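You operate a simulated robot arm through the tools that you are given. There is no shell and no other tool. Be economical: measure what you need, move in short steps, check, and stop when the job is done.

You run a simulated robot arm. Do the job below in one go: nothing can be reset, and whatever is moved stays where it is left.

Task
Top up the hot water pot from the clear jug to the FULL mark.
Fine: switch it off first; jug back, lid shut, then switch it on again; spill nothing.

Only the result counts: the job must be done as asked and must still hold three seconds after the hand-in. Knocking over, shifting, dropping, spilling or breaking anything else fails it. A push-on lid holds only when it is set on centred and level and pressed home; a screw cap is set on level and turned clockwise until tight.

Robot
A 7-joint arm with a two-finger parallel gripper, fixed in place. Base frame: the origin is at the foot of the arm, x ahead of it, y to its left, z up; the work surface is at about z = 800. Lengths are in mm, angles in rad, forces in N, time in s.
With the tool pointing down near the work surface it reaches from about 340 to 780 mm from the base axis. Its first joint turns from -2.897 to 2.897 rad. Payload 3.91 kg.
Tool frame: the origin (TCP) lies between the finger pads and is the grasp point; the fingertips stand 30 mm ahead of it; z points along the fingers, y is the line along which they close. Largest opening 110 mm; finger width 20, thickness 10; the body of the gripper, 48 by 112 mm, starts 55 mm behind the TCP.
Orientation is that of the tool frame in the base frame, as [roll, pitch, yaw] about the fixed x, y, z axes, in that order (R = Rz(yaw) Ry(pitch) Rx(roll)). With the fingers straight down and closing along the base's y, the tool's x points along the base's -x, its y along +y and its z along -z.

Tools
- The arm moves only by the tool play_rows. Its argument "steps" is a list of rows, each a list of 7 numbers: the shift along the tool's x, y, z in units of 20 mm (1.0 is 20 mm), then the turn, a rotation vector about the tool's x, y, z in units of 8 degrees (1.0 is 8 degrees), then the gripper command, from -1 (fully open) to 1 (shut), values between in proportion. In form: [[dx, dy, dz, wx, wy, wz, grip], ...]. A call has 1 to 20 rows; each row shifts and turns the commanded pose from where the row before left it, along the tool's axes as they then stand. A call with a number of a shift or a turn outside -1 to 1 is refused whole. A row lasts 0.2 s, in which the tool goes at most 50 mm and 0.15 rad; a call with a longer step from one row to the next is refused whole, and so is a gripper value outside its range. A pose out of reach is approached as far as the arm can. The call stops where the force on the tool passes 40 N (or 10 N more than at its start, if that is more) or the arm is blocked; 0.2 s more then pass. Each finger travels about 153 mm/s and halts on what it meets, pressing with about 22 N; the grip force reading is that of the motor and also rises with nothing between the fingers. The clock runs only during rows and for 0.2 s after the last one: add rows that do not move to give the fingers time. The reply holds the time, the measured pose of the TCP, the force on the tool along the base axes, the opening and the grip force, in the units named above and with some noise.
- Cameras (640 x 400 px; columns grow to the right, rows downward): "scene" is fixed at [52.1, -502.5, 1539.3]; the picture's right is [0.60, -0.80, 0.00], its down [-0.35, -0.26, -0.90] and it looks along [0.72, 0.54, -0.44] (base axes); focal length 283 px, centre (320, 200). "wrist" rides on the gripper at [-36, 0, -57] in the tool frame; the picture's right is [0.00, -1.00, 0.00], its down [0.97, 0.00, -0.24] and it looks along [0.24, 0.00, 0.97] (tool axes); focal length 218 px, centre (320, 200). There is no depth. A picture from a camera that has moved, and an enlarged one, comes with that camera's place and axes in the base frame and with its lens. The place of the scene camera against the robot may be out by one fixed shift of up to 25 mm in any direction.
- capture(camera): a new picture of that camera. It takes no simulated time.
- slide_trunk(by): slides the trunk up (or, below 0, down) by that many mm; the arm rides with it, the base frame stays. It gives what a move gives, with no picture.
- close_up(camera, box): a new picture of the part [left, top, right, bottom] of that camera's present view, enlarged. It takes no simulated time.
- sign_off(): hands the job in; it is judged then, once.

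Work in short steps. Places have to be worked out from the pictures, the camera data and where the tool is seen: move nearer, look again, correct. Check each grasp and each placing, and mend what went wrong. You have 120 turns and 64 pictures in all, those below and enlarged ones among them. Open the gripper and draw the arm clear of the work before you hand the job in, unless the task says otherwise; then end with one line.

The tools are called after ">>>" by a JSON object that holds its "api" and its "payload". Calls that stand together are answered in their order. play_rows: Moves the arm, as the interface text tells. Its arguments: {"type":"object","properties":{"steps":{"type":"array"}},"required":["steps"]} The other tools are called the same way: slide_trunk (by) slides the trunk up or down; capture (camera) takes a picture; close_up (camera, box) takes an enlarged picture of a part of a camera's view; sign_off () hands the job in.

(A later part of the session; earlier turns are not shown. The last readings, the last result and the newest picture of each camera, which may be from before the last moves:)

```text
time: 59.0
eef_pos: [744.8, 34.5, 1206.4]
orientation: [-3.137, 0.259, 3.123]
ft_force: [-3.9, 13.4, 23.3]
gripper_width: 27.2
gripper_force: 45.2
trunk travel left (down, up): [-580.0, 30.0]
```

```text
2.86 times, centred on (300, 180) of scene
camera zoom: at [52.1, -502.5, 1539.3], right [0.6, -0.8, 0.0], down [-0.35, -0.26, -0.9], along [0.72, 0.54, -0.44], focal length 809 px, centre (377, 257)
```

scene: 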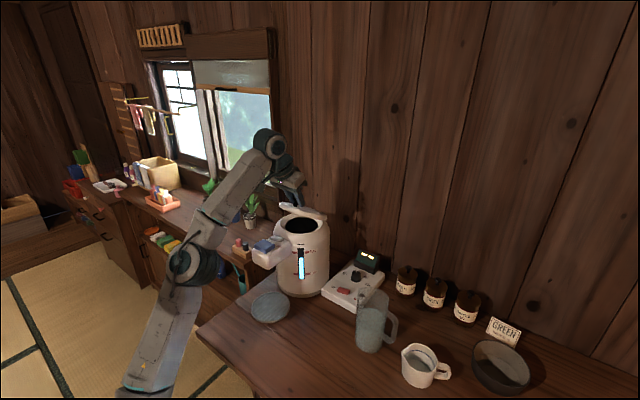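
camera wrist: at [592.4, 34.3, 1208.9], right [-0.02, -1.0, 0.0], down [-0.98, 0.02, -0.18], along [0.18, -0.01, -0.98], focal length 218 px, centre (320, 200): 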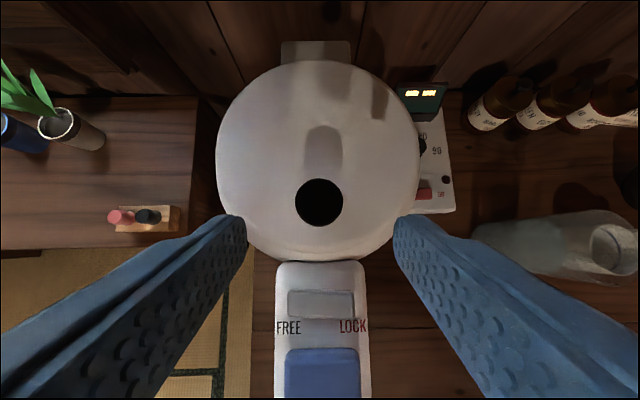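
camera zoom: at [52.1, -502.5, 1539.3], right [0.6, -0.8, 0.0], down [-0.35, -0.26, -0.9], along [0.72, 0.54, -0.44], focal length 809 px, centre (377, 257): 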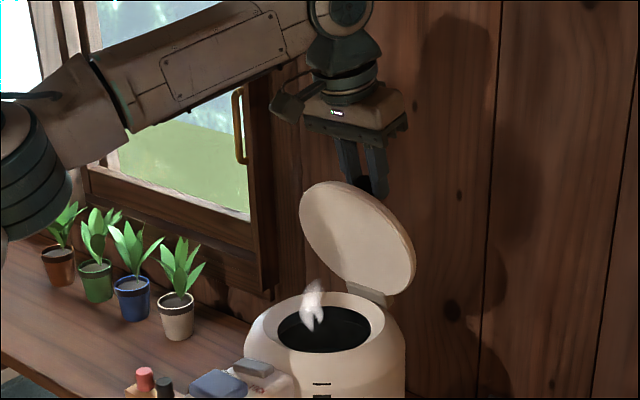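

Lid is about 78° and the tool feels a 23 N upward load, so I go nearly straight back in +x to pass vertical.

>>> {"api": "play_rows", "payload": {"steps": [[-0.945, 0, 0.11, 0, 0.25, 0, 1], [-0.65, 0, 0.24, 0, 0.2, 0, 1], [0, 0, 0, 0, 0, 0, 1]]}}

>>> {"api": "close_up", "payload": {"camera": "scene", "box": [220, 110, 380, 250]}}

```text
time: 59.8
eef_pos: [774.0, 33.4, 1203.5]
orientation: [-3.138, 0.196, 3.116]
ft_force: [-0.7, 3.5, 13.2]
gripper_width: 27.1
gripper_force: 45.2
out of reach, approached as far as the arm can: row 2
trunk travel left (down, up): [-580.0, 30.0]
```

```text
2.86 times, centred on (300, 180) of scene
camera zoom: at [52.1, -502.5, 1539.3], right [0.6, -0.8, 0.0], down [-0.35, -0.26, -0.9], along [0.72, 0.54, -0.44], focal length 809 px, centre (377, 257)
```

zoom: 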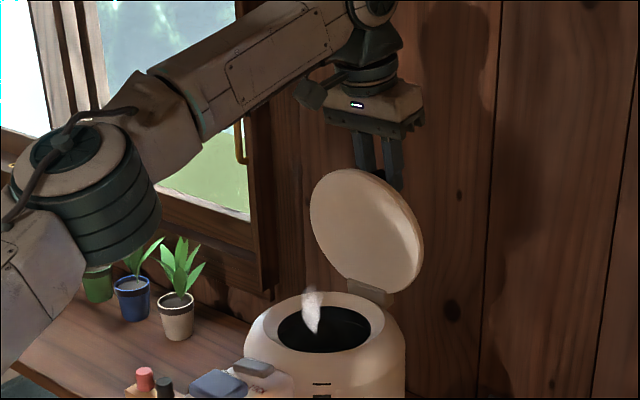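

The lid is at about 89–90° and the arm is near its reach. I trade a little tilt for about 10 mm more in +x.

>>> {"api": "play_rows", "payload": {"steps": [[0, 0, 0, 0, -0.5, 0, 1], [-0.3, 0, 0.1, 0, 0, 0, 1], [-0.3, 0, 0.1, 0, 0, 0, 1], [0, 0, 0, 0, 0, 0, 1]]}}

```text
time: 60.8
eef_pos: [788.0, 35.1, 1201.0]
orientation: [-3.138, 0.257, 3.12]
ft_force: [-10.9, 1.6, -6.4]
gripper_width: 26.9
gripper_force: 45.4
trunk travel left (down, up): [-580.0, 30.0]
```

The lid is now at about 95°, past vertical. I release the knob and check that it stays.

>>> {"api": "play_rows", "payload": {"steps": [[0, 0, 0, 0, 0, 0, 0.3], [0, 0, 0, 0, 0, 0, 0], [0, 0, 0, 0, 0, 0, 0], [0, 0, 0, 0, 0, 0, 0]]}}

>>> {"api": "close_up", "payload": {"camera": "scene", "box": [220, 110, 380, 250]}}

```text
time: 61.8
eef_pos: [788.0, 33.6, 1202.2]
orientation: [-3.137, 0.26, 3.121]
ft_force: [0.0, -0.8, 0.9]
gripper_width: 55.2
gripper_force: 0.1
trunk travel left (down, up): [-580.0, 30.0]
```

```text
2.86 times, centred on (300, 180) of scene
camera zoom: at [52.1, -502.5, 1539.3], right [0.6, -0.8, 0.0], down [-0.35, -0.26, -0.9], along [0.72, 0.54, -0.44], focal length 809 px, centre (377, 257)
```

zoom: 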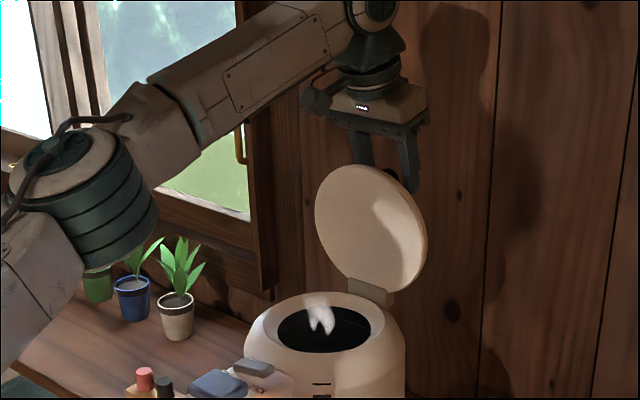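

The lid stays open by itself. I lift 30 mm with the trunk, then retract back and up while leaning the hand back.

>>> {"api": "slide_trunk", "payload": {"by": 30}}

>>> {"api": "play_rows", "payload": {"steps": [[0, 0, -0.3, 0, -0.4, 0, 0], [0, 0, -0.5, 0, -0.4, 0, 0], [0, 0, -0.7, 0, -0.4, 0, 0], [0, 0, -1, 0, 0, 0, 0], [0, 0, -1, 0, 0, 0, 0], [0, 0, -1, 0, 0, 0, 0], [0.5, -0.5, -0.8, 0, 0, 0, 0], [0.8, -0.6, -0.5, 0, 0, 0, 0], [0.8, -0.6, -0.5, 0, 0, 0, 0]]}}

>>> {"api": "capture", "payload": {"camera": "scene"}}

```text
time: 62.5
eef_pos: [787.5, 33.5, 1232.6]
orientation: [-3.137, 0.259, 3.121]
ft_force: [-0.4, -1.4, 0.0]
gripper_width: 55.2
gripper_force: 0.0
trunk travel left (down, up): [-610.0, 0.0]
```

```text
time: 64.5
eef_pos: [698.1, 3.4, 1332.5]
orientation: [-3.136, 0.426, 3.121]
ft_force: [0.8, 0.4, -0.5]
gripper_width: 55.1
gripper_force: 0.1
trunk travel left (down, up): [-610.0, 0.0]
```

```text
27 pictures are left
```

scene: 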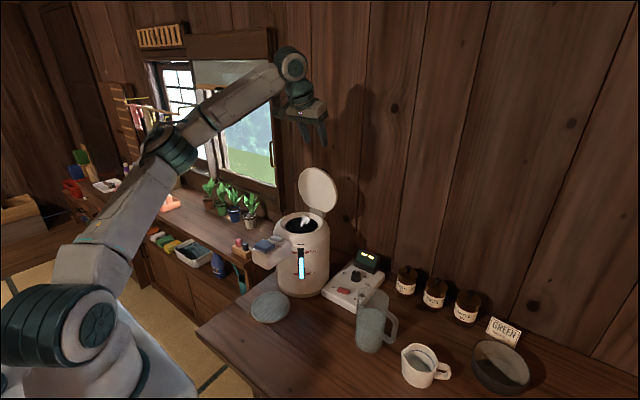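

The lid is open and the pot is in place. Now I study the jug (spout, handle) enlarged.

>>> {"api": "close_up", "payload": {"camera": "scene", "box": [335, 275, 415, 365]}}

>>> {"api": "play_rows", "payload": {"steps": [[0.9, -1, 0, 0, 0.4, 0, 0], [0.9, -1, 0, 0, 0.4, 0, 0], [0.9, -1, 0, 0, 0.4, 0, 0], [0.9, -1, 0, 0, 0.4, 0, 0], [0.9, -1, 0, 0, 0.4, 0, 0], [0.9, -1, 0, 0, 0.4, 0, 0], [0.9, -1, 0, 0, 0.4, 0, 0], [0, -1, 0.5, 0, 0.2, 0, 0], [0, -1, 0.5, 0, 0, 0, 0], [0, -1, 0.5, 0, 0, 0, 0], [0, -1, 0.5, 0, 0, 0, 0], [0, -1, 0.5, 0, 0, 0, 0], [0, -1, 0.5, 0, 0, 0, 0], [0, -1, 0.5, 0, 0, 0, 0]]}}

>>> {"api": "capture", "payload": {"camera": "wrist"}}

```text
4.44 times, centred on (375, 320) of scene
camera zoom: at [52.1, -502.5, 1539.3], right [0.6, -0.8, 0.0], down [-0.35, -0.26, -0.9], along [0.72, 0.54, -0.44], focal length 1258 px, centre (76, -333)
```

zoom: 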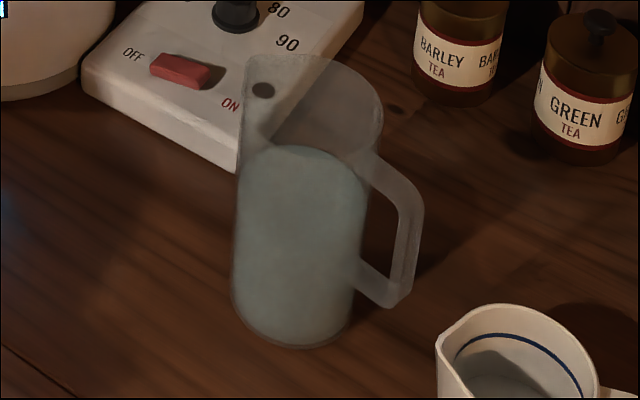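

```text
time: 67.5
eef_pos: [571.8, -226.9, 1256.0]
orientation: [-3.138, 0.01, 3.118]
ft_force: [-0.1, -0.8, -0.5]
gripper_width: 54.9
gripper_force: 0.1
out of reach, approached as far as the arm can: row 12, 13, 14
trunk travel left (down, up): [-610.0, 0.0]
```

```text
25 pictures are left
camera wrist: at [607.9, -227.8, 1313.2], right [-0.02, -1.0, 0.0], down [-0.97, 0.02, 0.23], along [-0.23, 0.0, -0.97], focal length 218 px, centre (320, 200)
```

wrist: 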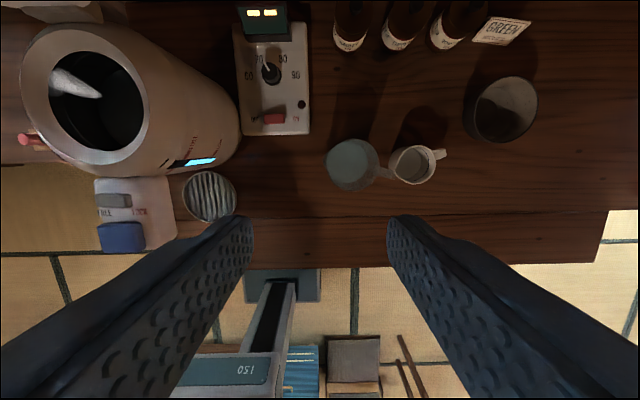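

The spout points toward the pot (+y) and the handle points about -y. The plan is to approach horizontally along +x with one finger inside the handle loop and the other on the spout side, then pour by rolling. I retract in x first, then lower the trunk.

>>> {"api": "play_rows", "payload": {"steps": [[0.95, 0, 0, 0, 0, 0, -0.8], [0.95, 0, 0, 0, 0, 0, -0.8], [0.95, 0, 0, 0, 0, 0, -0.8], [0.95, -0.1, 0, 0, 0, 0, -0.8], [0.95, -0.2, 0, 0, 0, 0, -0.8], [0.95, -0.4, 0, 0, 0, 0, -0.8], [0.95, -0.6, 0, 0, 0, 0, -0.8], [0.9, -0.8, 0, 0, 0, 0, -0.8]]}}

>>> {"api": "slide_trunk", "payload": {"by": -200}}

```text
time: 69.3
eef_pos: [420.0, -265.0, 1256.5]
orientation: [-3.138, 0.008, 3.119]
ft_force: [0.4, -0.1, -0.7]
gripper_width: 99.0
gripper_force: 0.1
trunk travel left (down, up): [-610.0, 0.0]
```

```text
time: 71.5
eef_pos: [421.5, -264.6, 1057.5]
orientation: [-3.139, 0.01, 3.119]
ft_force: [-0.1, -0.4, 0.1]
gripper_width: 99.3
gripper_force: 0.0
trunk travel left (down, up): [-410.0, 200.0]
```

I tilt the hand to about 60° in front of the jug to look at it from the side.

>>> {"api": "play_rows", "payload": {"steps": [[-0.7, -0.3, -0.3, 0, -0.5, -0.16, -0.8], [-0.7, -0.3, -0.2, 0, -0.875, 0, -0.8], [-0.7, -0.3, 0, 0, -0.875, 0, -0.8], [0, 0, 0, 0, -0.875, 0, -0.8], [0, 0, 0, 0, -0.875, 0, -0.8], [0, 0, 0, 0, -0.875, 0, -0.8], [0, 0, 0, 0, -0.875, 0, -0.8], [0, 0, 0, 0, -0.875, 0, -0.8], [0, 0, 0, 0, -0.875, 0, -0.8]]}}

>>> {"api": "capture", "payload": {"camera": "wrist"}}

```text
time: 73.5
eef_pos: [461.7, -283.0, 1069.7]
orientation: [-3.132, 1.057, -3.134]
ft_force: [-0.2, -0.2, -0.5]
gripper_width: 99.0
gripper_force: 0.1
trunk travel left (down, up): [-410.0, 200.0]
```

```text
24 pictures are left
camera wrist: at [429.4, -283.4, 1129.1], right [0.0, -1.0, 0.0], down [-0.69, 0.0, -0.73], along [0.73, 0.0, -0.69], focal length 218 px, centre (320, 200)
```

wrist: 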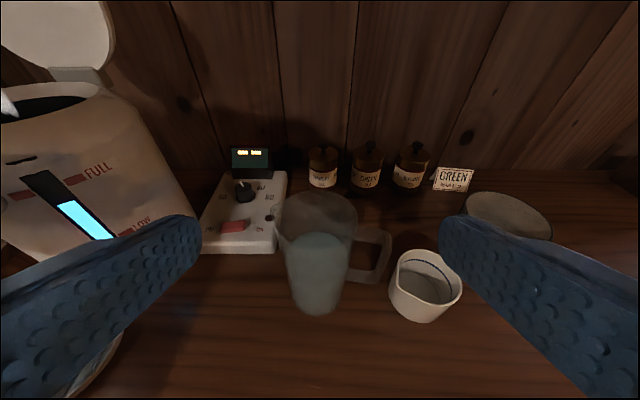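

The wrist view shows the jug, its handle to the right and even the gauge. I enlarge the jug to measure it.

>>> {"api": "close_up", "payload": {"camera": "wrist", "box": [260, 180, 404, 325]}}

```text
2.76 times, centred on (332, 252) of wrist
camera zoom: at [429.4, -283.4, 1129.1], right [0.0, -1.0, 0.0], down [-0.69, 0.0, -0.73], along [0.73, 0.0, -0.69], focal length 602 px, centre (287, 55)
```

zoom: 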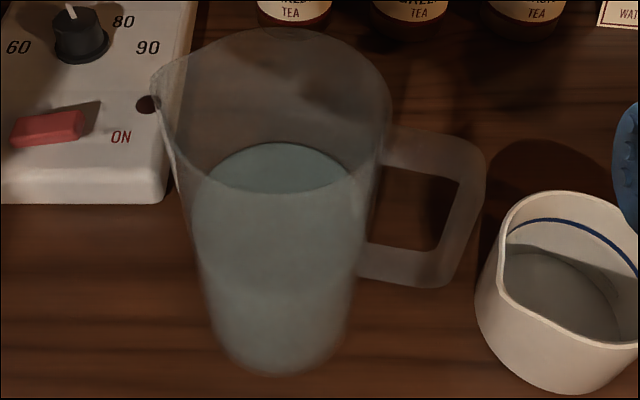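

The jug is centred near (578, -278) with r ≈ 42 and rim z ≈ 966. The handle loop spans y from -319 to -354 and z from 865 to 926. I open fully and go to a standoff in line with the loop.

>>> {"api": "play_rows", "payload": {"steps": [[0.94, 0.05, 0.566, 0, 0, 0, -1], [0.94, 0.05, 0.566, 0, 0, 0, -1], [0.94, 0.05, 0.566, 0, 0, 0, -1], [0.94, 0.05, 0.566, 0, 0, 0, -1], [0.94, 0.05, 0.566, 0, 0, 0, -1], [0, 0, 1, 0, 0, 0, -1], [0, 0, 1, 0, 0, 0, -1], [0, 0, 0.5, 0, 0, 0, -1]]}}

>>> {"api": "capture", "payload": {"camera": "wrist"}}

```text
time: 75.3
eef_pos: [510.1, -275.9, 951.7]
orientation: [-3.133, 1.055, -3.132]
ft_force: [-0.7, -0.1, 0.6]
gripper_width: 109.9
gripper_force: 0.0
out of reach, approached as far as the arm can: row 5
trunk travel left (down, up): [-410.0, 200.0]
```

```text
22 pictures are left
camera wrist: at [477.1, -275.8, 1011.2], right [0.0, -1.0, 0.01], down [-0.69, 0.0, -0.73], along [0.73, 0.0, -0.69], focal length 218 px, centre (320, 200)
```

wrist: 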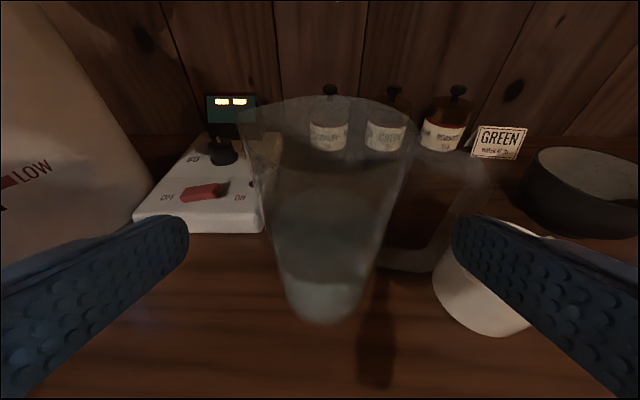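

The geometry agrees; the hand is about 16 mm above the planned line. I advance while lowering, with the -y finger entering the handle loop.

>>> {"api": "play_rows", "payload": {"steps": [[0.5, -0.03, 0.2, 0, 0, 0, -1], [0.3, -0.03, 0.8, 0, 0, 0, -1], [0, -0.02, 0.9, 0, 0, 0, -1]]}}

>>> {"api": "capture", "payload": {"camera": "wrist"}}

```text
time: 76.1
eef_pos: [536.6, -277.4, 918.2]
orientation: [-3.135, 1.056, -3.132]
ft_force: [0.6, 0.4, -0.8]
gripper_width: 109.6
gripper_force: 0.0
trunk travel left (down, up): [-410.0, 200.0]
```

```text
21 pictures are left
camera wrist: at [502.4, -277.9, 977.6], right [0.0, -1.0, 0.0], down [-0.69, 0.0, -0.73], along [0.73, 0.0, -0.69], focal length 218 px, centre (320, 200)
```

wrist: 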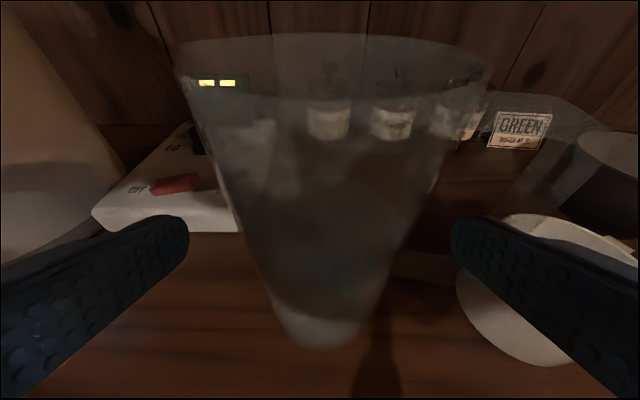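

The fingertip lines up with the handle opening. I go forward the last 47 mm and check.

>>> {"api": "play_rows", "payload": {"steps": [[0, 0, 0.6, 0, 0, 0, -1], [0, 0, 0.6, 0, 0, 0, -1], [0, 0, 0.6, 0, 0, 0, -1], [0, 0, 0.5, 0, 0, 0, -1]]}}

>>> {"api": "close_up", "payload": {"camera": "scene", "box": [310, 250, 450, 370]}}

```text
time: 77.1
eef_pos: [575.1, -275.7, 894.9]
orientation: [-3.132, 1.054, -3.133]
ft_force: [-1.7, 0.6, 0.3]
gripper_width: 110.0
gripper_force: 0.1
trunk travel left (down, up): [-410.0, 200.0]
```

```text
3.33 times, centred on (380, 310) of scene
camera zoom: at [52.1, -502.5, 1539.3], right [0.6, -0.8, 0.0], down [-0.35, -0.26, -0.9], along [0.72, 0.54, -0.44], focal length 943 px, centre (120, -167)
```

zoom: 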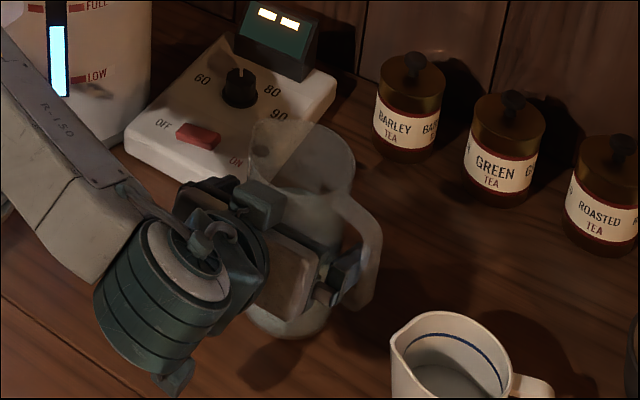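

The finger is inside the handle loop. I close the gripper on the jug body.

>>> {"api": "play_rows", "payload": {"steps": [[0, 0, 0, 0, 0, 0, -0.6], [0, 0, 0, 0, 0, 0, -0.3], [0, 0, 0, 0, 0, 0, 0.2], [0, 0, 0, 0, 0, 0, 0.6], [0, 0, 0, 0, 0, 0, 1]]}}

```text
time: 78.3
eef_pos: [575.4, -275.3, 896.2]
orientation: [-3.133, 1.055, -3.132]
ft_force: [0.2, 1.5, 0.5]
gripper_width: 76.6
gripper_force: 21.4
trunk travel left (down, up): [-410.0, 200.0]
```

Grip is 76.6 mm on the jug. I lift it straight up 40 mm with the trunk and check it.

>>> {"api": "slide_trunk", "payload": {"by": 40}}

>>> {"api": "close_up", "payload": {"camera": "scene", "box": [310, 230, 450, 370]}}

```text
time: 79.1
eef_pos: [575.9, -274.6, 935.4]
orientation: [-3.134, 1.054, -3.135]
ft_force: [-0.2, -0.1, -5.7]
gripper_width: 76.4
gripper_force: 22.0
trunk travel left (down, up): [-450.0, 160.0]
```

```text
2.86 times, centred on (380, 300) of scene
camera zoom: at [52.1, -502.5, 1539.3], right [0.6, -0.8, 0.0], down [-0.35, -0.26, -0.9], along [0.72, 0.54, -0.44], focal length 809 px, centre (149, -86)
```

zoom: 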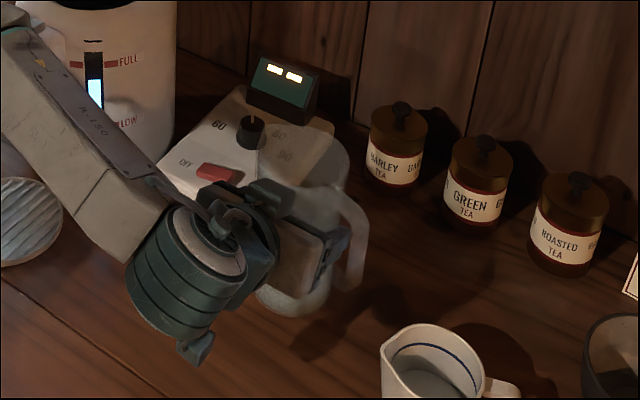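

The jug is held (about 5.7 N) and upright. I lift it to travel height.

>>> {"api": "slide_trunk", "payload": {"by": 160}}

>>> {"api": "play_rows", "payload": {"steps": [[-0.6, 0, -0.34, 0, 0, 0, 1], [-0.87, 0, -0.493, 0, 0, 0, 1], [-0.87, 0, -0.493, 0, 0, 0, 1], [-0.87, 0, -0.493, 0, 0, 0, 1], [-0.6, 0, -0.34, 0, 0, 0, 1]]}}

```text
time: 80.9
eef_pos: [576.7, -276.1, 1094.7]
orientation: [-3.133, 1.056, -3.134]
ft_force: [0.8, -1.2, -5.2]
gripper_width: 75.9
gripper_force: 22.0
trunk travel left (down, up): [-610.0, 0.0]
```

```text
time: 82.1
eef_pos: [575.2, -273.6, 1182.9]
orientation: [-3.134, 1.053, -3.132]
ft_force: [0.4, 0.1, -5.5]
gripper_width: 75.9
gripper_force: 22.3
trunk travel left (down, up): [-610.0, 0.0]
```

Now I carry the jug level over to the pot side, TCP to about (657, -75, 1180).

>>> {"api": "play_rows", "payload": {"steps": [[-0.1, 0.5, 0.18, 0, 0, 0, 1], [-0.2, 0.95, 0.357, 0, 0, 0, 1], [-0.2, 0.95, 0.357, 0, 0, 0, 1], [-0.2, 0.95, 0.357, 0, 0, 0, 1], [-0.2, 0.95, 0.357, 0, 0, 0, 1], [-0.2, 0.95, 0.357, 0, 0, 0, 1], [-0.2, 0.95, 0.357, 0, 0, 0, 1], [-0.2, 0.95, 0.357, 0, 0, 0, 1], [-0.2, 0.95, 0.357, 0, 0, 0, 1], [-0.2, 0.95, 0.357, 0, 0, 0, 1], [-0.1, 0.85, 0.18, 0, 0, 0, 1], [0, 0, 0, 0, 0, 0, 1]]}}

>>> {"api": "capture", "payload": {"camera": "scene"}}

```text
time: 84.7
eef_pos: [657.1, -75.6, 1183.1]
orientation: [-3.133, 1.058, -3.133]
ft_force: [-0.7, 0.1, -5.3]
gripper_width: 76.0
gripper_force: 22.1
trunk travel left (down, up): [-610.0, 0.0]
```

```text
18 pictures are left
```

scene: 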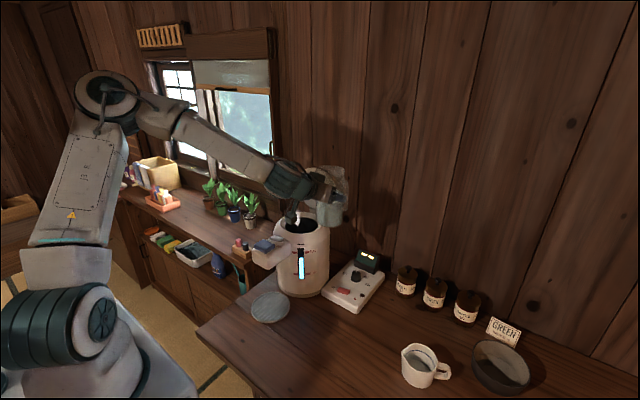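

In position, with the gauge visible. I tilt the jug 40° (below the flow angle) and check reach.

>>> {"api": "play_rows", "payload": {"steps": [[0, 0, 0, 0.493, 0, -0.87, 1], [0, 0, 0, 0.493, 0, -0.87, 1], [0, 0, 0, 0.493, 0, -0.87, 1], [0, 0, 0, 0.493, 0, -0.87, 1], [0, 0, 0, 0.493, 0, -0.87, 1], [0, 0, 0, 0, 0, 0, 1]]}}

>>> {"api": "capture", "payload": {"camera": "wrist"}}

```text
time: 86.1
eef_pos: [656.8, -76.3, 1180.2]
orientation: [-2.096, 0.725, -2.29]
ft_force: [-0.4, -0.2, -5.8]
gripper_width: 75.8
gripper_force: 21.9
trunk travel left (down, up): [-610.0, 0.0]
```

```text
17 pictures are left
camera wrist: at [624.6, -38.6, 1226.5], right [0.0, -0.76, 0.65], down [-0.69, -0.47, -0.55], along [0.73, -0.45, -0.52], focal length 218 px, centre (320, 200)
```

wrist: 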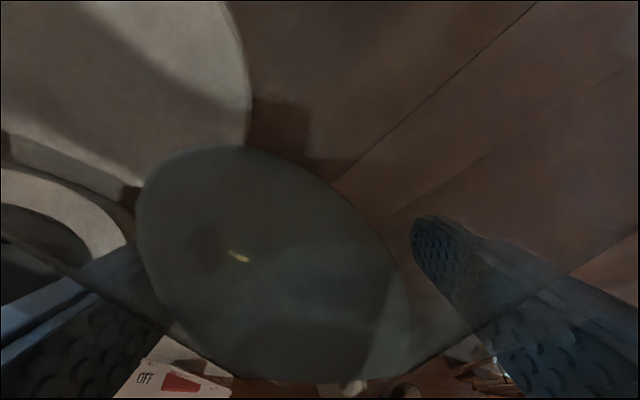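

Tilt is fine and no flow yet. I lower 55 mm so the spout sits close above the opening.

>>> {"api": "play_rows", "payload": {"steps": [[0.666, 0.643, 0.378, 0, 0, 0, 1], [0.666, 0.643, 0.378, 0, 0, 0, 1], [0.5, 0.48, 0.28, 0, 0, 0, 1], [0, 0, 0, 0, 0, 0, 1]]}}

>>> {"api": "close_up", "payload": {"camera": "scene", "box": [240, 150, 400, 310]}}

```text
time: 87.1
eef_pos: [655.6, -77.4, 1126.1]
orientation: [-2.099, 0.724, -2.289]
ft_force: [0.1, 0.0, -4.5]
gripper_width: 75.8
gripper_force: 21.7
trunk travel left (down, up): [-610.0, 0.0]
```

```text
2.50 times, centred on (320, 230) of scene
camera zoom: at [52.1, -502.5, 1539.3], right [0.6, -0.8, 0.0], down [-0.35, -0.26, -0.9], along [0.72, 0.54, -0.44], focal length 708 px, centre (320, 125)
```

zoom: 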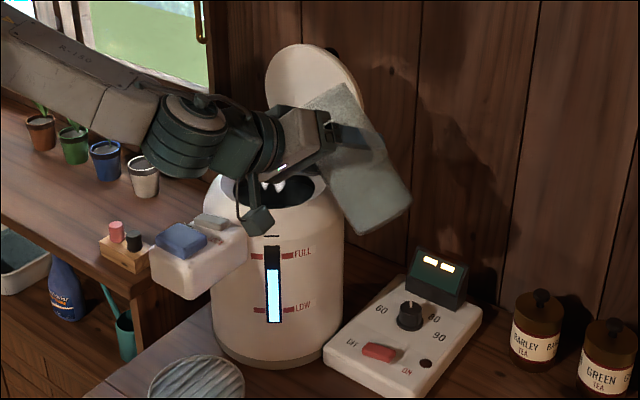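

No contact so far. I tilt a further 16° to 56° and check readings.

>>> {"api": "play_rows", "payload": {"steps": [[0, 0, 0, 0.493, 0, -0.87, 1], [0, 0, 0, 0.493, 0, -0.87, 1], [0, 0, 0, 0, 0, 0, 1]]}}

>>> {"api": "close_up", "payload": {"camera": "scene", "box": [250, 165, 370, 285]}}

```text
time: 87.9
eef_pos: [657.2, -78.0, 1127.5]
orientation: [-1.887, 0.501, -2.168]
ft_force: [0.0, 0.3, -6.0]
gripper_width: 75.9
gripper_force: 22.0
trunk travel left (down, up): [-610.0, 0.0]
```

```text
3.33 times, centred on (310, 225) of scene
camera zoom: at [52.1, -502.5, 1539.3], right [0.6, -0.8, 0.0], down [-0.35, -0.26, -0.9], along [0.72, 0.54, -0.44], focal length 943 px, centre (353, 117)
```

zoom: 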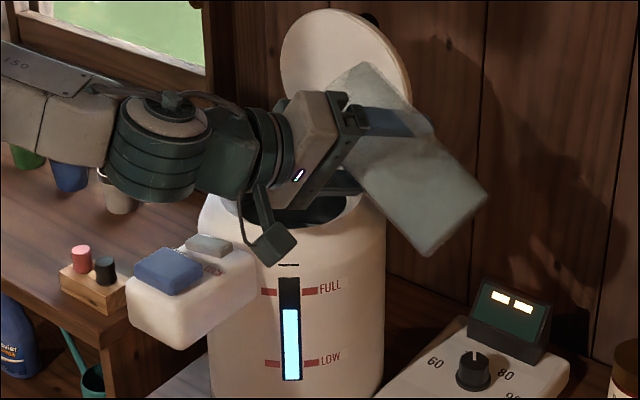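

No flow yet. I go to 64° and dwell, watching the measured weight for flow.

>>> {"api": "play_rows", "payload": {"steps": [[0, 0, 0, 0.246, 0, -0.435, 1], [0, 0, 0, 0.246, 0, -0.435, 1], [0, 0, 0, 0, 0, 0, 1], [0, 0, 0, 0, 0, 0, 1]]}}

>>> {"api": "play_rows", "payload": {"steps": [[0, 0, 0, 0.123, 0, -0.218, 1], [0, 0, 0, 0.123, 0, -0.218, 1], [0, 0, 0, 0, 0, 0, 1], [0, 0, 0, 0, 0, 0, 1]]}}

>>> {"api": "close_up", "payload": {"camera": "scene", "box": [250, 165, 370, 285]}}

```text
time: 88.9
eef_pos: [655.9, -76.6, 1126.9]
orientation: [-1.805, 0.388, -2.132]
ft_force: [0.1, -0.4, -6.0]
gripper_width: 76.0
gripper_force: 21.8
trunk travel left (down, up): [-610.0, 0.0]
```

```text
time: 89.9
eef_pos: [657.1, -77.1, 1126.5]
orientation: [-1.763, 0.329, -2.119]
ft_force: [-0.5, 0.3, -4.7]
gripper_width: 75.9
gripper_force: 22.1
trunk travel left (down, up): [-610.0, 0.0]
```

```text
3.33 times, centred on (310, 225) of scene
camera zoom: at [52.1, -502.5, 1539.3], right [0.6, -0.8, 0.0], down [-0.35, -0.26, -0.9], along [0.72, 0.54, -0.44], focal length 943 px, centre (353, 117)
```

zoom: 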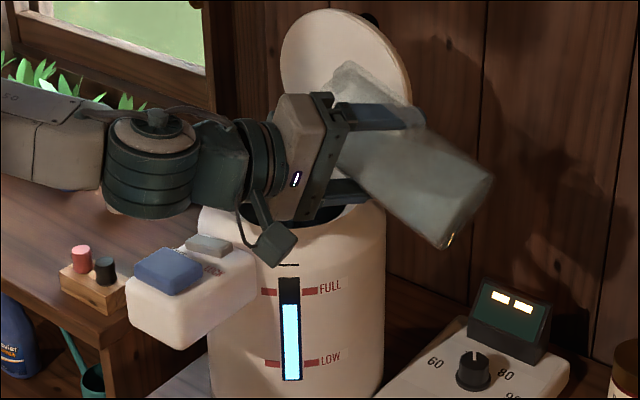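

The gauge rose (level 309→304, FULL at 291), so flow has begun and is going into the pot. I tilt 4° more and dwell.

>>> {"api": "play_rows", "payload": {"steps": [[0, 0, 0, 0.123, 0, -0.218, 1], [0, 0, 0, 0, 0, 0, 1], [0, 0, 0, 0.123, 0, -0.218, 1], [0, 0, 0, 0, 0, 0, 1], [0, 0, 0, 0, 0, 0, 1], [0, 0, 0, 0, 0, 0, 1]]}}

>>> {"api": "close_up", "payload": {"camera": "scene", "box": [250, 165, 370, 285]}}

```text
time: 91.3
eef_pos: [658.4, -77.3, 1126.4]
orientation: [-1.728, 0.269, -2.105]
ft_force: [-0.1, 0.3, -4.2]
gripper_width: 75.6
gripper_force: 22.1
trunk travel left (down, up): [-610.0, 0.0]
```

```text
3.33 times, centred on (310, 225) of scene
camera zoom: at [52.1, -502.5, 1539.3], right [0.6, -0.8, 0.0], down [-0.35, -0.26, -0.9], along [0.72, 0.54, -0.44], focal length 943 px, centre (353, 117)
```

zoom: 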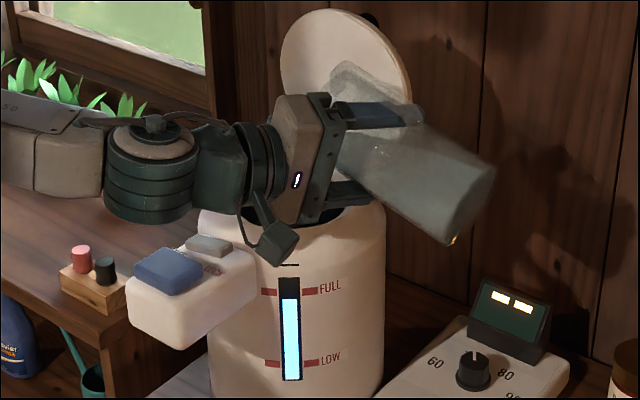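

Level is at 298 against FULL at 291. Another 3° with a dwell, then a tighter look at the gauge.

>>> {"api": "play_rows", "payload": {"steps": [[0, 0, 0, 0.092, 0, -0.163, 1], [0, 0, 0, 0, 0, 0, 1], [0, 0, 0, 0.092, 0, -0.163, 1], [0, 0, 0, 0, 0, 0, 1], [0, 0, 0, 0, 0, 0, 1], [0, 0, 0, 0, 0, 0, 1]]}}

>>> {"api": "close_up", "payload": {"camera": "scene", "box": [280, 240, 324, 268]}}

```text
time: 92.7
eef_pos: [657.5, -77.5, 1125.9]
orientation: [-1.7, 0.224, -2.1]
ft_force: [-0.5, -0.2, -3.7]
gripper_width: 75.6
gripper_force: 22.1
trunk travel left (down, up): [-610.0, 0.0]
```

```text
14.29 times, centred on (302, 254) of scene
camera zoom: at [52.1, -502.5, 1539.3], right [0.6, -0.8, 0.0], down [-0.35, -0.26, -0.9], along [0.72, 0.54, -0.44], focal length 4043 px, centre (577, -571)
```

zoom: 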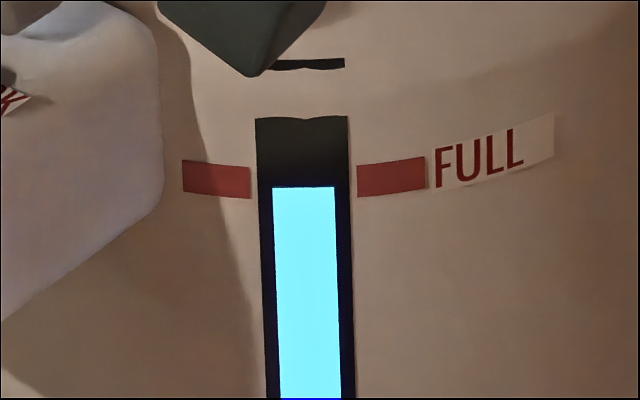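

The level is inside the FULL band, just below its centre (187 vs 178). I tilt 1° more and dwell.

>>> {"api": "play_rows", "payload": {"steps": [[0, 0, 0, 0.062, 0, -0.109, 1], [0, 0, 0, 0, 0, 0, 1], [0, 0, 0, 0, 0, 0, 1], [0, 0, 0, 0, 0, 0, 1], [0, 0, 0, 0, 0, 0, 1]]}}

>>> {"api": "close_up", "payload": {"camera": "scene", "box": [280, 240, 324, 268]}}

```text
time: 93.9
eef_pos: [657.4, -76.3, 1127.2]
orientation: [-1.692, 0.209, -2.099]
ft_force: [0.0, 0.3, -4.0]
gripper_width: 75.8
gripper_force: 21.4
trunk travel left (down, up): [-610.0, 0.0]
```

```text
14.29 times, centred on (302, 254) of scene
camera zoom: at [52.1, -502.5, 1539.3], right [0.6, -0.8, 0.0], down [-0.35, -0.26, -0.9], along [0.72, 0.54, -0.44], focal length 4043 px, centre (577, -571)
```

zoom: 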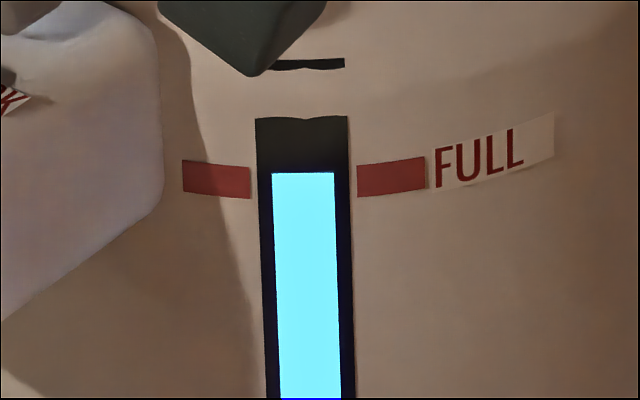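

The level is on the FULL mark. I tilt back to 40°, raise 60 mm, then set the jug upright.

>>> {"api": "play_rows", "payload": {"steps": [[0, 0, 0, -0.493, 0, 0.87, 1], [0, 0, 0, -0.493, 0, 0.87, 1], [0, 0, 0, -0.493, 0, 0.87, 1], [0, 0, 0, -0.493, 0, 0.87, 1], [0, 0, 0, -0.246, 0, 0.435, 1], [-0.666, -0.643, -0.378, 0, 0, 0, 1], [-0.666, -0.643, -0.378, 0, 0, 0, 1], [-0.666, -0.643, -0.378, 0, 0, 0, 1], [0, 0, 0, -0.493, 0, 0.87, 1], [0, 0, 0, -0.493, 0, 0.87, 1], [0, 0, 0, -0.493, 0, 0.87, 1], [0, 0, 0, -0.493, 0, 0.87, 1], [0, 0, 0, -0.493, 0, 0.87, 1], [0, 0, 0, 0, 0, 0, 1]]}}

>>> {"api": "close_up", "payload": {"camera": "scene", "box": [240, 150, 400, 310]}}

```text
time: 96.9
eef_pos: [656.8, -77.2, 1187.0]
orientation: [-3.136, 1.055, -3.135]
ft_force: [0.6, -0.5, -2.7]
gripper_width: 75.7
gripper_force: 22.4
trunk travel left (down, up): [-610.0, 0.0]
```

```text
2.50 times, centred on (320, 230) of scene
camera zoom: at [52.1, -502.5, 1539.3], right [0.6, -0.8, 0.0], down [-0.35, -0.26, -0.9], along [0.72, 0.54, -0.44], focal length 708 px, centre (320, 125)
```

zoom: 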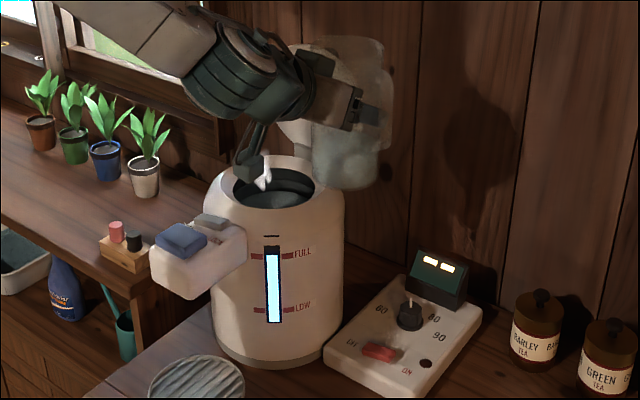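

The pot reads FULL and the jug is upright again. I carry it back over its place.

>>> {"api": "play_rows", "payload": {"steps": [[0.1, -0.5, -0.18, 0, 0, 0, 1], [0.2, -0.95, -0.357, 0, 0, 0, 1], [0.2, -0.95, -0.357, 0, 0, 0, 1], [0.2, -0.95, -0.357, 0, 0, 0, 1], [0.2, -0.95, -0.357, 0, 0, 0, 1], [0.2, -0.95, -0.357, 0, 0, 0, 1], [0.2, -0.95, -0.357, 0, 0, 0, 1], [0.2, -0.95, -0.357, 0, 0, 0, 1], [0.2, -0.95, -0.357, 0, 0, 0, 1], [0.2, -0.95, -0.357, 0, 0, 0, 1], [0.1, -0.85, -0.18, 0, 0, 0, 1], [0.87, 0, 0.493, 0, 0, 0, 1], [0.87, 0, 0.493, 0, 0, 0, 1], [0.87, 0, 0.493, 0, 0, 0, 1], [0.87, 0, 0.493, 0, 0, 0, 1], [0, 0, 0, 0, 0, 0, 1]]}}

>>> {"api": "slide_trunk", "payload": {"by": -190}}

```text
time: 100.3
eef_pos: [573.4, -274.4, 1108.5]
orientation: [-3.133, 1.056, -3.135]
ft_force: [0.4, 0.8, -4.2]
gripper_width: 76.0
gripper_force: 21.7
trunk travel left (down, up): [-610.0, 0.0]
```

```text
time: 102.4
eef_pos: [574.1, -273.9, 918.6]
orientation: [-3.133, 1.055, -3.135]
ft_force: [1.0, -0.2, -2.5]
gripper_width: 76.1
gripper_force: 22.6
trunk travel left (down, up): [-420.0, 190.0]
```

22 mm above the resting height. I lower slowly to touch down.

>>> {"api": "play_rows", "payload": {"steps": [[0.4, -0.06, 0.27, 0, 0, 0, 1], [0.39, 0, 0.22, 0, 0, 0, 1], [0.065, 0, 0.037, 0, 0, 0, 1], [0.065, 0, 0.037, 0, 0, 0, 1], [0.065, 0, 0.037, 0, 0, 0, 1]]}}

>>> {"api": "close_up", "payload": {"camera": "scene", "box": [310, 250, 450, 370]}}

```text
time: 103.6
eef_pos: [574.7, -274.9, 897.4]
orientation: [-3.131, 1.057, -3.133]
ft_force: [0.7, -0.7, 1.3]
gripper_width: 76.1
gripper_force: 21.7
trunk travel left (down, up): [-420.0, 190.0]
```

```text
3.33 times, centred on (380, 310) of scene
camera zoom: at [52.1, -502.5, 1539.3], right [0.6, -0.8, 0.0], down [-0.35, -0.26, -0.9], along [0.72, 0.54, -0.44], focal length 943 px, centre (120, -167)
```

zoom: 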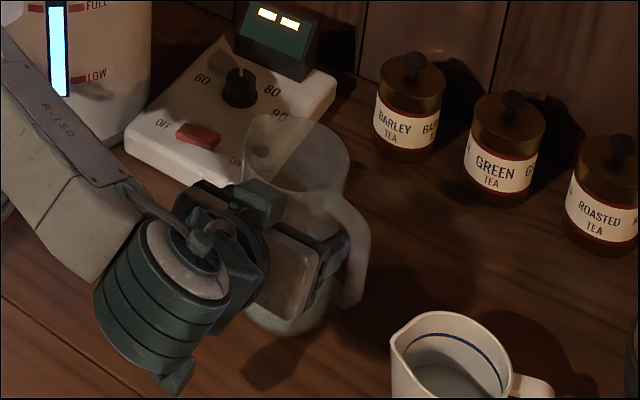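

The table is just taking the weight. I press 2 mm more to be sure it's seated, then open.

>>> {"api": "play_rows", "payload": {"steps": [[0.05, 0, 0.028, 0, 0, 0, 1], [0.05, 0, 0.028, 0, 0, 0, 1], [0, 0, 0, 0, 0, 0, 1]]}}

```text
time: 104.4
eef_pos: [573.7, -276.3, 895.7]
orientation: [-3.13, 1.06, -3.13]
ft_force: [4.3, -3.8, 16.4]
gripper_width: 76.0
gripper_force: 21.9
trunk travel left (down, up): [-420.0, 190.0]
```

Seated firmly (16 N). I open and withdraw along the entry line.

>>> {"api": "play_rows", "payload": {"steps": [[-0.05, 0, -0.028, 0, 0, 0, 1], [0, 0, 0, 0, 0, 0, 0.1], [0, 0, 0, 0, 0, 0, -0.5], [0, 0, 0, 0, 0, 0, -0.93], [0, 0, 0, 0, 0, 0, -0.93], [0, 0, -0.5, 0, 0, 0, -0.93], [0, 0, -0.7, 0, 0, 0, -0.93], [0, 0, -0.8, 0, 0, 0, -0.93], [0, 0, -0.8, 0, 0, 0, -0.93], [0, 0, -1, 0, 0, 0, -0.93], [0, 0, -1, 0, 0, 0, -0.93], [0, 0, -1, 0, 0, 0, -0.93], [0, 0, -1, 0, 0, 0, -0.93]]}}

>>> {"api": "capture", "payload": {"camera": "wrist"}}

```text
time: 107.2
eef_pos: [457.8, -261.7, 960.4]
orientation: [-3.135, 1.055, -3.133]
ft_force: [0.0, -0.6, 0.3]
gripper_width: 106.2
gripper_force: 0.2
out of reach, approached as far as the arm can: row 10, 12
trunk travel left (down, up): [-420.0, 190.0]
```

```text
8 pictures are left
camera wrist: at [426.2, -262.8, 1020.4], right [0.0, -1.0, 0.0], down [-0.69, 0.0, -0.73], along [0.73, 0.0, -0.69], focal length 218 px, centre (320, 200)
```

wrist: 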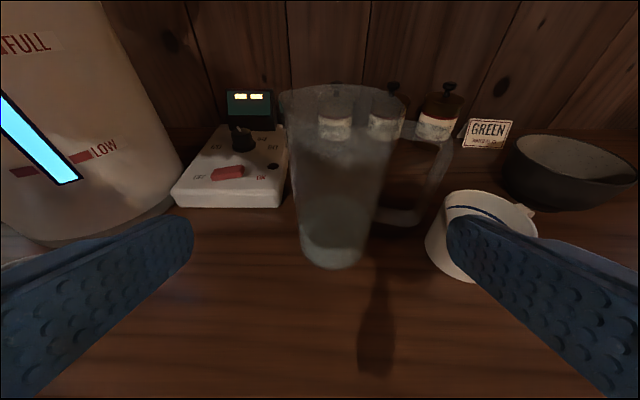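

The jug stands in place. Next, the lid: I raise the trunk fully, steepen the hand and return to the pose from which I left the knob.

>>> {"api": "slide_trunk", "payload": {"by": 190}}

>>> {"api": "play_rows", "payload": {"steps": [[0, 0, -0.5, 0, 0.9, 0, 0], [0, 0, -0.5, 0, 0.9, 0, 0], [0, 0, -0.5, 0, 0.9, 0, 0], [0, 0, -0.5, 0, 0.9, 0, 0], [0, 0, -0.5, 0, 0.9, 0, 0]]}}

```text
time: 109.3
eef_pos: [459.5, -263.3, 1151.7]
orientation: [-3.132, 1.056, -3.133]
ft_force: [-0.3, -0.2, 1.0]
gripper_width: 106.4
gripper_force: 0.1
trunk travel left (down, up): [-610.0, 0.0]
```

```text
time: 110.5
eef_pos: [423.1, -261.8, 1186.5]
orientation: [-3.137, 0.424, -3.137]
ft_force: [0.3, -0.3, 0.1]
gripper_width: 55.2
gripper_force: 0.0
trunk travel left (down, up): [-610.0, 0.0]
```

I now travel to about (698, 34, 1332), above and in front of the open lid.

>>> {"api": "play_rows", "payload": {"steps": [[-0.914, 0.87, -0.057, 0, 0, 0, 0], [-0.914, 0.87, -0.057, 0, 0, 0, 0], [-0.914, 0.87, -0.057, 0, 0, 0, 0], [-0.914, 0.87, -0.057, 0, 0, 0, 0], [-0.914, 0.87, -0.057, 0, 0, 0, 0], [-0.914, 0.87, -0.057, 0, 0, 0, 0], [-0.914, 0.87, -0.057, 0, 0, 0, 0], [-0.914, 0.87, -0.057, 0, 0, 0, 0], [-0.914, 0.87, -0.057, 0, 0, 0, 0], [-0.914, 0.87, -0.057, 0, 0, 0, 0], [-0.914, 0.87, -0.057, 0, 0, 0, 0], [-0.914, 0.87, -0.057, 0, 0, 0, 0], [-0.914, 0.87, -0.057, 0, 0, 0, 0], [-0.914, 0.87, -0.057, 0, 0, 0, 0], [-0.914, 0.87, -0.057, 0, 0, 0, 0], [-0.914, 0.87, -0.057, 0, 0, 0, 0], [-0.914, 0.87, -0.057, 0, 0, 0, 0]]}}

>>> {"api": "capture", "payload": {"camera": "wrist"}}

```text
time: 114.1
eef_pos: [700.3, 35.7, 1329.2]
orientation: [-3.134, 0.426, -3.139]
ft_force: [0.2, -0.4, 0.3]
gripper_width: 54.9
gripper_force: 0.1
trunk travel left (down, up): [-610.0, 0.0]
```

```text
7 pictures are left
camera wrist: at [708.5, 34.9, 1395.4], right [0.0, -1.0, 0.0], down [-0.98, 0.0, -0.18], along [0.18, 0.0, -0.98], focal length 218 px, centre (320, 200)
```

wrist: 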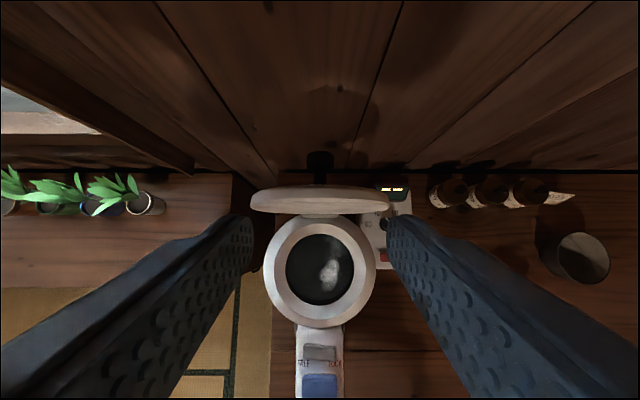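

The lid stands open, knob at about (790, 35, 1185), matching where I released it. I retrace my exit path down to just above the knob.

>>> {"api": "play_rows", "payload": {"steps": [[-0.753, 0, 0.56, 0, 0, 0, 0], [-0.753, 0, 0.56, 0, 0, 0, 0], [-0.753, 0, 0.56, 0, 0, 0, 0], [0, 0, 1, 0, 0, 0, 0], [0, 0, 1, 0, 0, 0, 0], [0, 0, 1, 0, 0, 0, 0], [0, 0, 0, 0, 0.4, 0, 0], [0, 0, 0.7, 0, 0.4, 0, 0], [0, 0, 0.5, 0, 0.4, 0, 0], [0, 0, 0.3, 0, 0, 0, 0], [0, 0, 0, 0, 0, 0, 0]]}}

```text
time: 116.5
eef_pos: [788.0, 34.9, 1235.2]
orientation: [-3.135, 0.261, -3.141]
ft_force: [0.1, 0.4, 0.1]
gripper_width: 55.1
gripper_force: 0.0
trunk travel left (down, up): [-610.0, 0.0]
```

The pose matches the earlier one. I lower 33 mm with the trunk and grip the knob.

>>> {"api": "slide_trunk", "payload": {"by": -33}}

>>> {"api": "play_rows", "payload": {"steps": [[0, 0, 0, 0, 0, 0, 0.5], [0, 0, 0, 0, 0, 0, 1], [0, 0, 0, 0, 0, 0, 1]]}}

```text
time: 117.3
eef_pos: [788.4, 33.2, 1202.5]
orientation: [-3.136, 0.261, -3.14]
ft_force: [-0.3, 0.5, 0.0]
gripper_width: 54.9
gripper_force: 0.1
trunk travel left (down, up): [-577.0, 33.0]
```

```text
time: 118.1
eef_pos: [789.1, 35.6, 1203.0]
orientation: [-3.137, 0.259, -3.14]
ft_force: [0.1, 1.4, 0.6]
gripper_width: 26.9
gripper_force: 44.8
trunk travel left (down, up): [-577.0, 33.0]
```

Gripped again. Fitting the recorded poses gives a hinge at (750, 1052) with radius 137; I swing the lid halfway down along that circle.

>>> {"api": "play_rows", "payload": {"steps": [[0.85, 0, -0.467, 0, 0, 0, 1], [0.907, 0, -0.343, 0, 0, 0, 1], [0.947, 0, -0.212, 0, 0, 0, 1], [0.967, 0, -0.076, 0, 0, 0, 1], [0.968, 0, 0.061, 0, 0, 0, 1], [0.95, 0, 0.198, 0, 0, 0, 1], [0, 0, 0, 0, 0, 0, 1]]}}

```text
time: 119.7
eef_pos: [679.7, 35.6, 1189.5]
orientation: [-3.137, 0.259, -3.139]
ft_force: [15.0, -6.0, -9.2]
gripper_width: 25.5
gripper_force: 45.2
trunk travel left (down, up): [-577.0, 33.0]
```

Tracking with modest force. I continue down nearly to closed.

>>> {"api": "play_rows", "payload": {"steps": [[0.912, 0, 0.33, 0, 0, 0, 1], [0.856, 0, 0.455, 0, 0, 0, 1], [0.784, 0, 0.572, 0, 0, 0, 1], [0.695, 0, 0.676, 0, 0, 0, 1], [0, 0, 0, 0, 0, 0, 1]]}}

>>> {"api": "close_up", "payload": {"camera": "scene", "box": [220, 130, 380, 270]}}

```text
time: 120.9
eef_pos: [625.9, 33.9, 1130.9]
orientation: [-3.139, 0.26, -3.138]
ft_force: [24.1, 3.5, -3.3]
gripper_width: 24.5
gripper_force: 44.4
trunk travel left (down, up): [-577.0, 33.0]
```

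```text
2.86 times, centred on (300, 200) of scene
camera zoom: at [52.1, -502.5, 1539.3], right [0.6, -0.8, 0.0], down [-0.35, -0.26, -0.9], along [0.72, 0.54, -0.44], focal length 809 px, centre (377, 200)
```

zoom: 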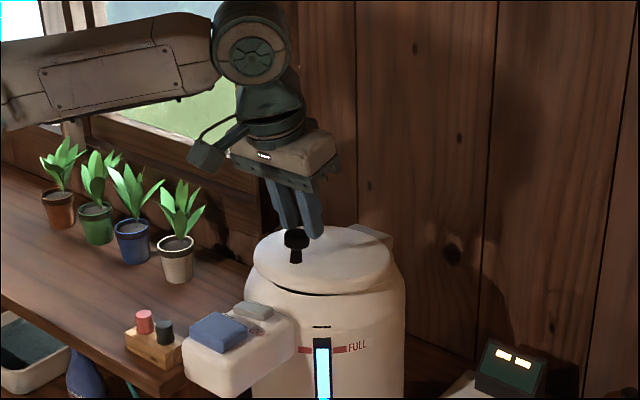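

The lid is about 15° open with the knob slipping toward the finger edge. I lower the remaining bit mostly downward.

>>> {"api": "play_rows", "payload": {"steps": [[0.26, 0, 0.396, 0, 0, 0, 1], [0.26, 0, 0.396, 0, 0, 0, 1], [0.26, 0, 0.396, 0, 0, 0, 1], [0, 0, 0, 0, 0, 0, 1]]}}

```text
time: 121.7
eef_pos: [618.6, 34.9, 1114.6]
orientation: [-3.137, 0.274, -3.138]
ft_force: [7.1, 3.2, 10.2]
gripper_width: 24.4
gripper_force: 44.9
trunk travel left (down, up): [-577.0, 33.0]
stopped in row 3: the force on the tool passed its limit (the readings are from after the stop); the commanded pose is now the measured one
```

Contact suggests the lid has come down. I release, back off 40 mm and look.

>>> {"api": "play_rows", "payload": {"steps": [[0, 0, 0, 0, 0, 0, 0], [0, 0, 0, 0, 0, 0, 0], [0, 0, -1, 0, 0, 0, 0], [0, 0, -1, 0, 0, 0, 0], [0, 0, 0, 0, 0, 0, 1], [0, 0, 0, 0, 0, 0, 1]]}}

>>> {"api": "close_up", "payload": {"camera": "scene", "box": [220, 150, 380, 290]}}

```text
time: 123.0
eef_pos: [607.5, 35.8, 1152.8]
orientation: [-3.138, 0.269, -3.139]
ft_force: [-0.7, 0.9, -0.9]
gripper_width: 0.0
gripper_force: 21.5
trunk travel left (down, up): [-577.0, 33.0]
```

```text
2.86 times, centred on (300, 220) of scene
camera zoom: at [52.1, -502.5, 1539.3], right [0.6, -0.8, 0.0], down [-0.35, -0.26, -0.9], along [0.72, 0.54, -0.44], focal length 809 px, centre (377, 143)
```

zoom: 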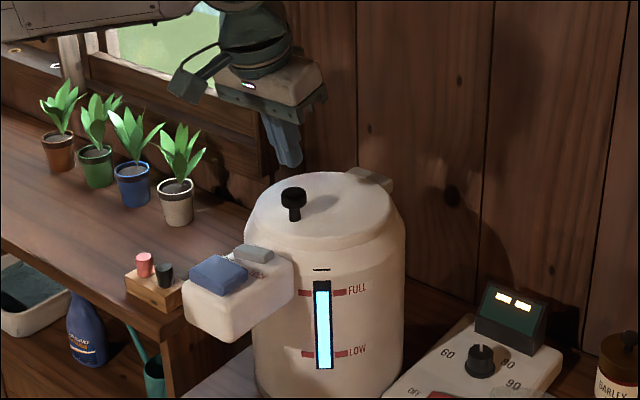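

The lid is down with no gap and the gauge at FULL. I press gently on the knob with closed fingers to make sure it's home.

>>> {"api": "play_rows", "payload": {"steps": [[0.266, 0, 0.964, 0, 0, 0, 1], [0.2, 0, 0.72, 0, 0, 0, 1], [0.027, 0, 0.096, 0, 0, 0, 1], [0.027, 0, 0.096, 0, 0, 0, 1], [0.027, 0, 0.096, 0, 0, 0, 1], [0.027, 0, 0.096, 0, 0, 0, 1]]}}

```text
time: 124.2
eef_pos: [608.1, 34.8, 1119.6]
orientation: [-3.139, 0.285, -3.141]
ft_force: [-5.8, 0.7, 20.0]
gripper_width: 0.2
gripper_force: 22.0
trunk travel left (down, up): [-577.0, 33.0]
stopped in row 5: the force on the tool passed its limit (the readings are from after the stop); the commanded pose is now the measured one
```

Lid pressed home. Now I go for the switch: lift, level the hand and move to the clear spot used before.

>>> {"api": "play_rows", "payload": {"steps": [[-0.27, 0, -0.96, 0, 0, 0, 1], [-0.27, 0, -0.96, 0, 0, 0, 1], [-0.27, 0, -0.96, 0, 0, 0, 1], [-0.27, 0, -0.96, 0, 0, 0, 1], [-0.27, 0, -0.96, 0, 1, 0, 1], [0, 0, 0, 0, 1, 0, 1], [0.59, -0.93, 0, 0, 0, 0, 1], [0.59, -0.93, 0, 0, 0, 0, 1], [0.59, -0.93, 0, 0, 0, 0, 1], [0.59, -0.93, 0, 0, 0, 0, 1], [0.59, -0.93, 0, 0, 0, 0, 1], [0.59, -0.93, 0, 0, 0, 0, 1], [0.59, -0.93, 0, 0, 0, 0, 1], [0.59, -0.93, 0, 0, 0, 0, 1], [0.59, -0.93, 0, 0, 0, 0, 1], [0.59, -0.93, 0, 0, 0, 0, 1]]}}

>>> {"api": "play_rows", "payload": {"steps": [[0, 0, 0, 0, 0, 0.9375, 1], [0, 0, 0, 0, 0, 0.9375, 1], [0, 0, 0, 0, 0, 0.9375, 1], [0, 0, 0, 0, 0, 0.9375, 1], [0, 0, 0, 0, 0, 0.9375, 1], [0, 0, 0, 0, 0, 0.9375, 1], [0, 0, 0, 0, 0, 0.9375, 1], [0, 0, 0, 0, 0, 0.9375, 1], [0, 0, 0, 0, 0, 0.9375, 1], [0, 0, 0, 0, 0, 0.9375, 1], [0, 0, 0, 0, 0, 0.9375, 1], [0, 0, 0, 0, 0, 0.9375, 1]]}}

```text
time: 127.6
eef_pos: [491.7, -152.1, 1219.3]
orientation: [-3.138, 0.001, -3.14]
ft_force: [-0.6, 1.2, -0.3]
gripper_width: 0.0
gripper_force: 22.1
trunk travel left (down, up): [-577.0, 33.0]
```

```text
time: 130.2
eef_pos: [401.0, -187.9, 1188.4]
orientation: [-3.14, 0.006, 1.574]
ft_force: [-0.2, 0.0, -0.4]
gripper_width: 0.1
gripper_force: 21.9
out of reach, approached as far as the arm can: row 10, 11, 12
trunk travel left (down, up): [-577.0, 33.0]
```

The rotation ran into a joint limit. For the ON end the unrotated hand clears the pot anyway, so I rotate back.

>>> {"api": "play_rows", "payload": {"steps": [[0, 0, 0, 0, 0, -0.9375, 1], [0, 0, 0, 0, 0, -0.9375, 1], [0, 0, 0, 0, 0, -0.9375, 1], [0, 0, 0, 0, 0, -0.9375, 1], [0, 0, 0, 0, 0, -0.9375, 1], [0, 0, 0, 0, 0, -0.9375, 1], [0, 0, 0, 0, 0, -0.9375, 1], [0, 0, 0, 0, 0, -0.9375, 1], [0, 0, 0, 0, 0, -0.9375, 1], [0, 0, 0, 0, 0, -0.9375, 1], [0, 0, 0, 0, 0, -0.9375, 1], [0, 0, 0, 0, 0, -0.9375, 1]]}}

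```text
time: 132.8
eef_pos: [401.9, -186.8, 1189.7]
orientation: [-3.139, 0.0, -3.135]
ft_force: [-0.1, -0.2, -0.2]
gripper_width: 0.0
gripper_force: 22.8
trunk travel left (down, up): [-577.0, 33.0]
```

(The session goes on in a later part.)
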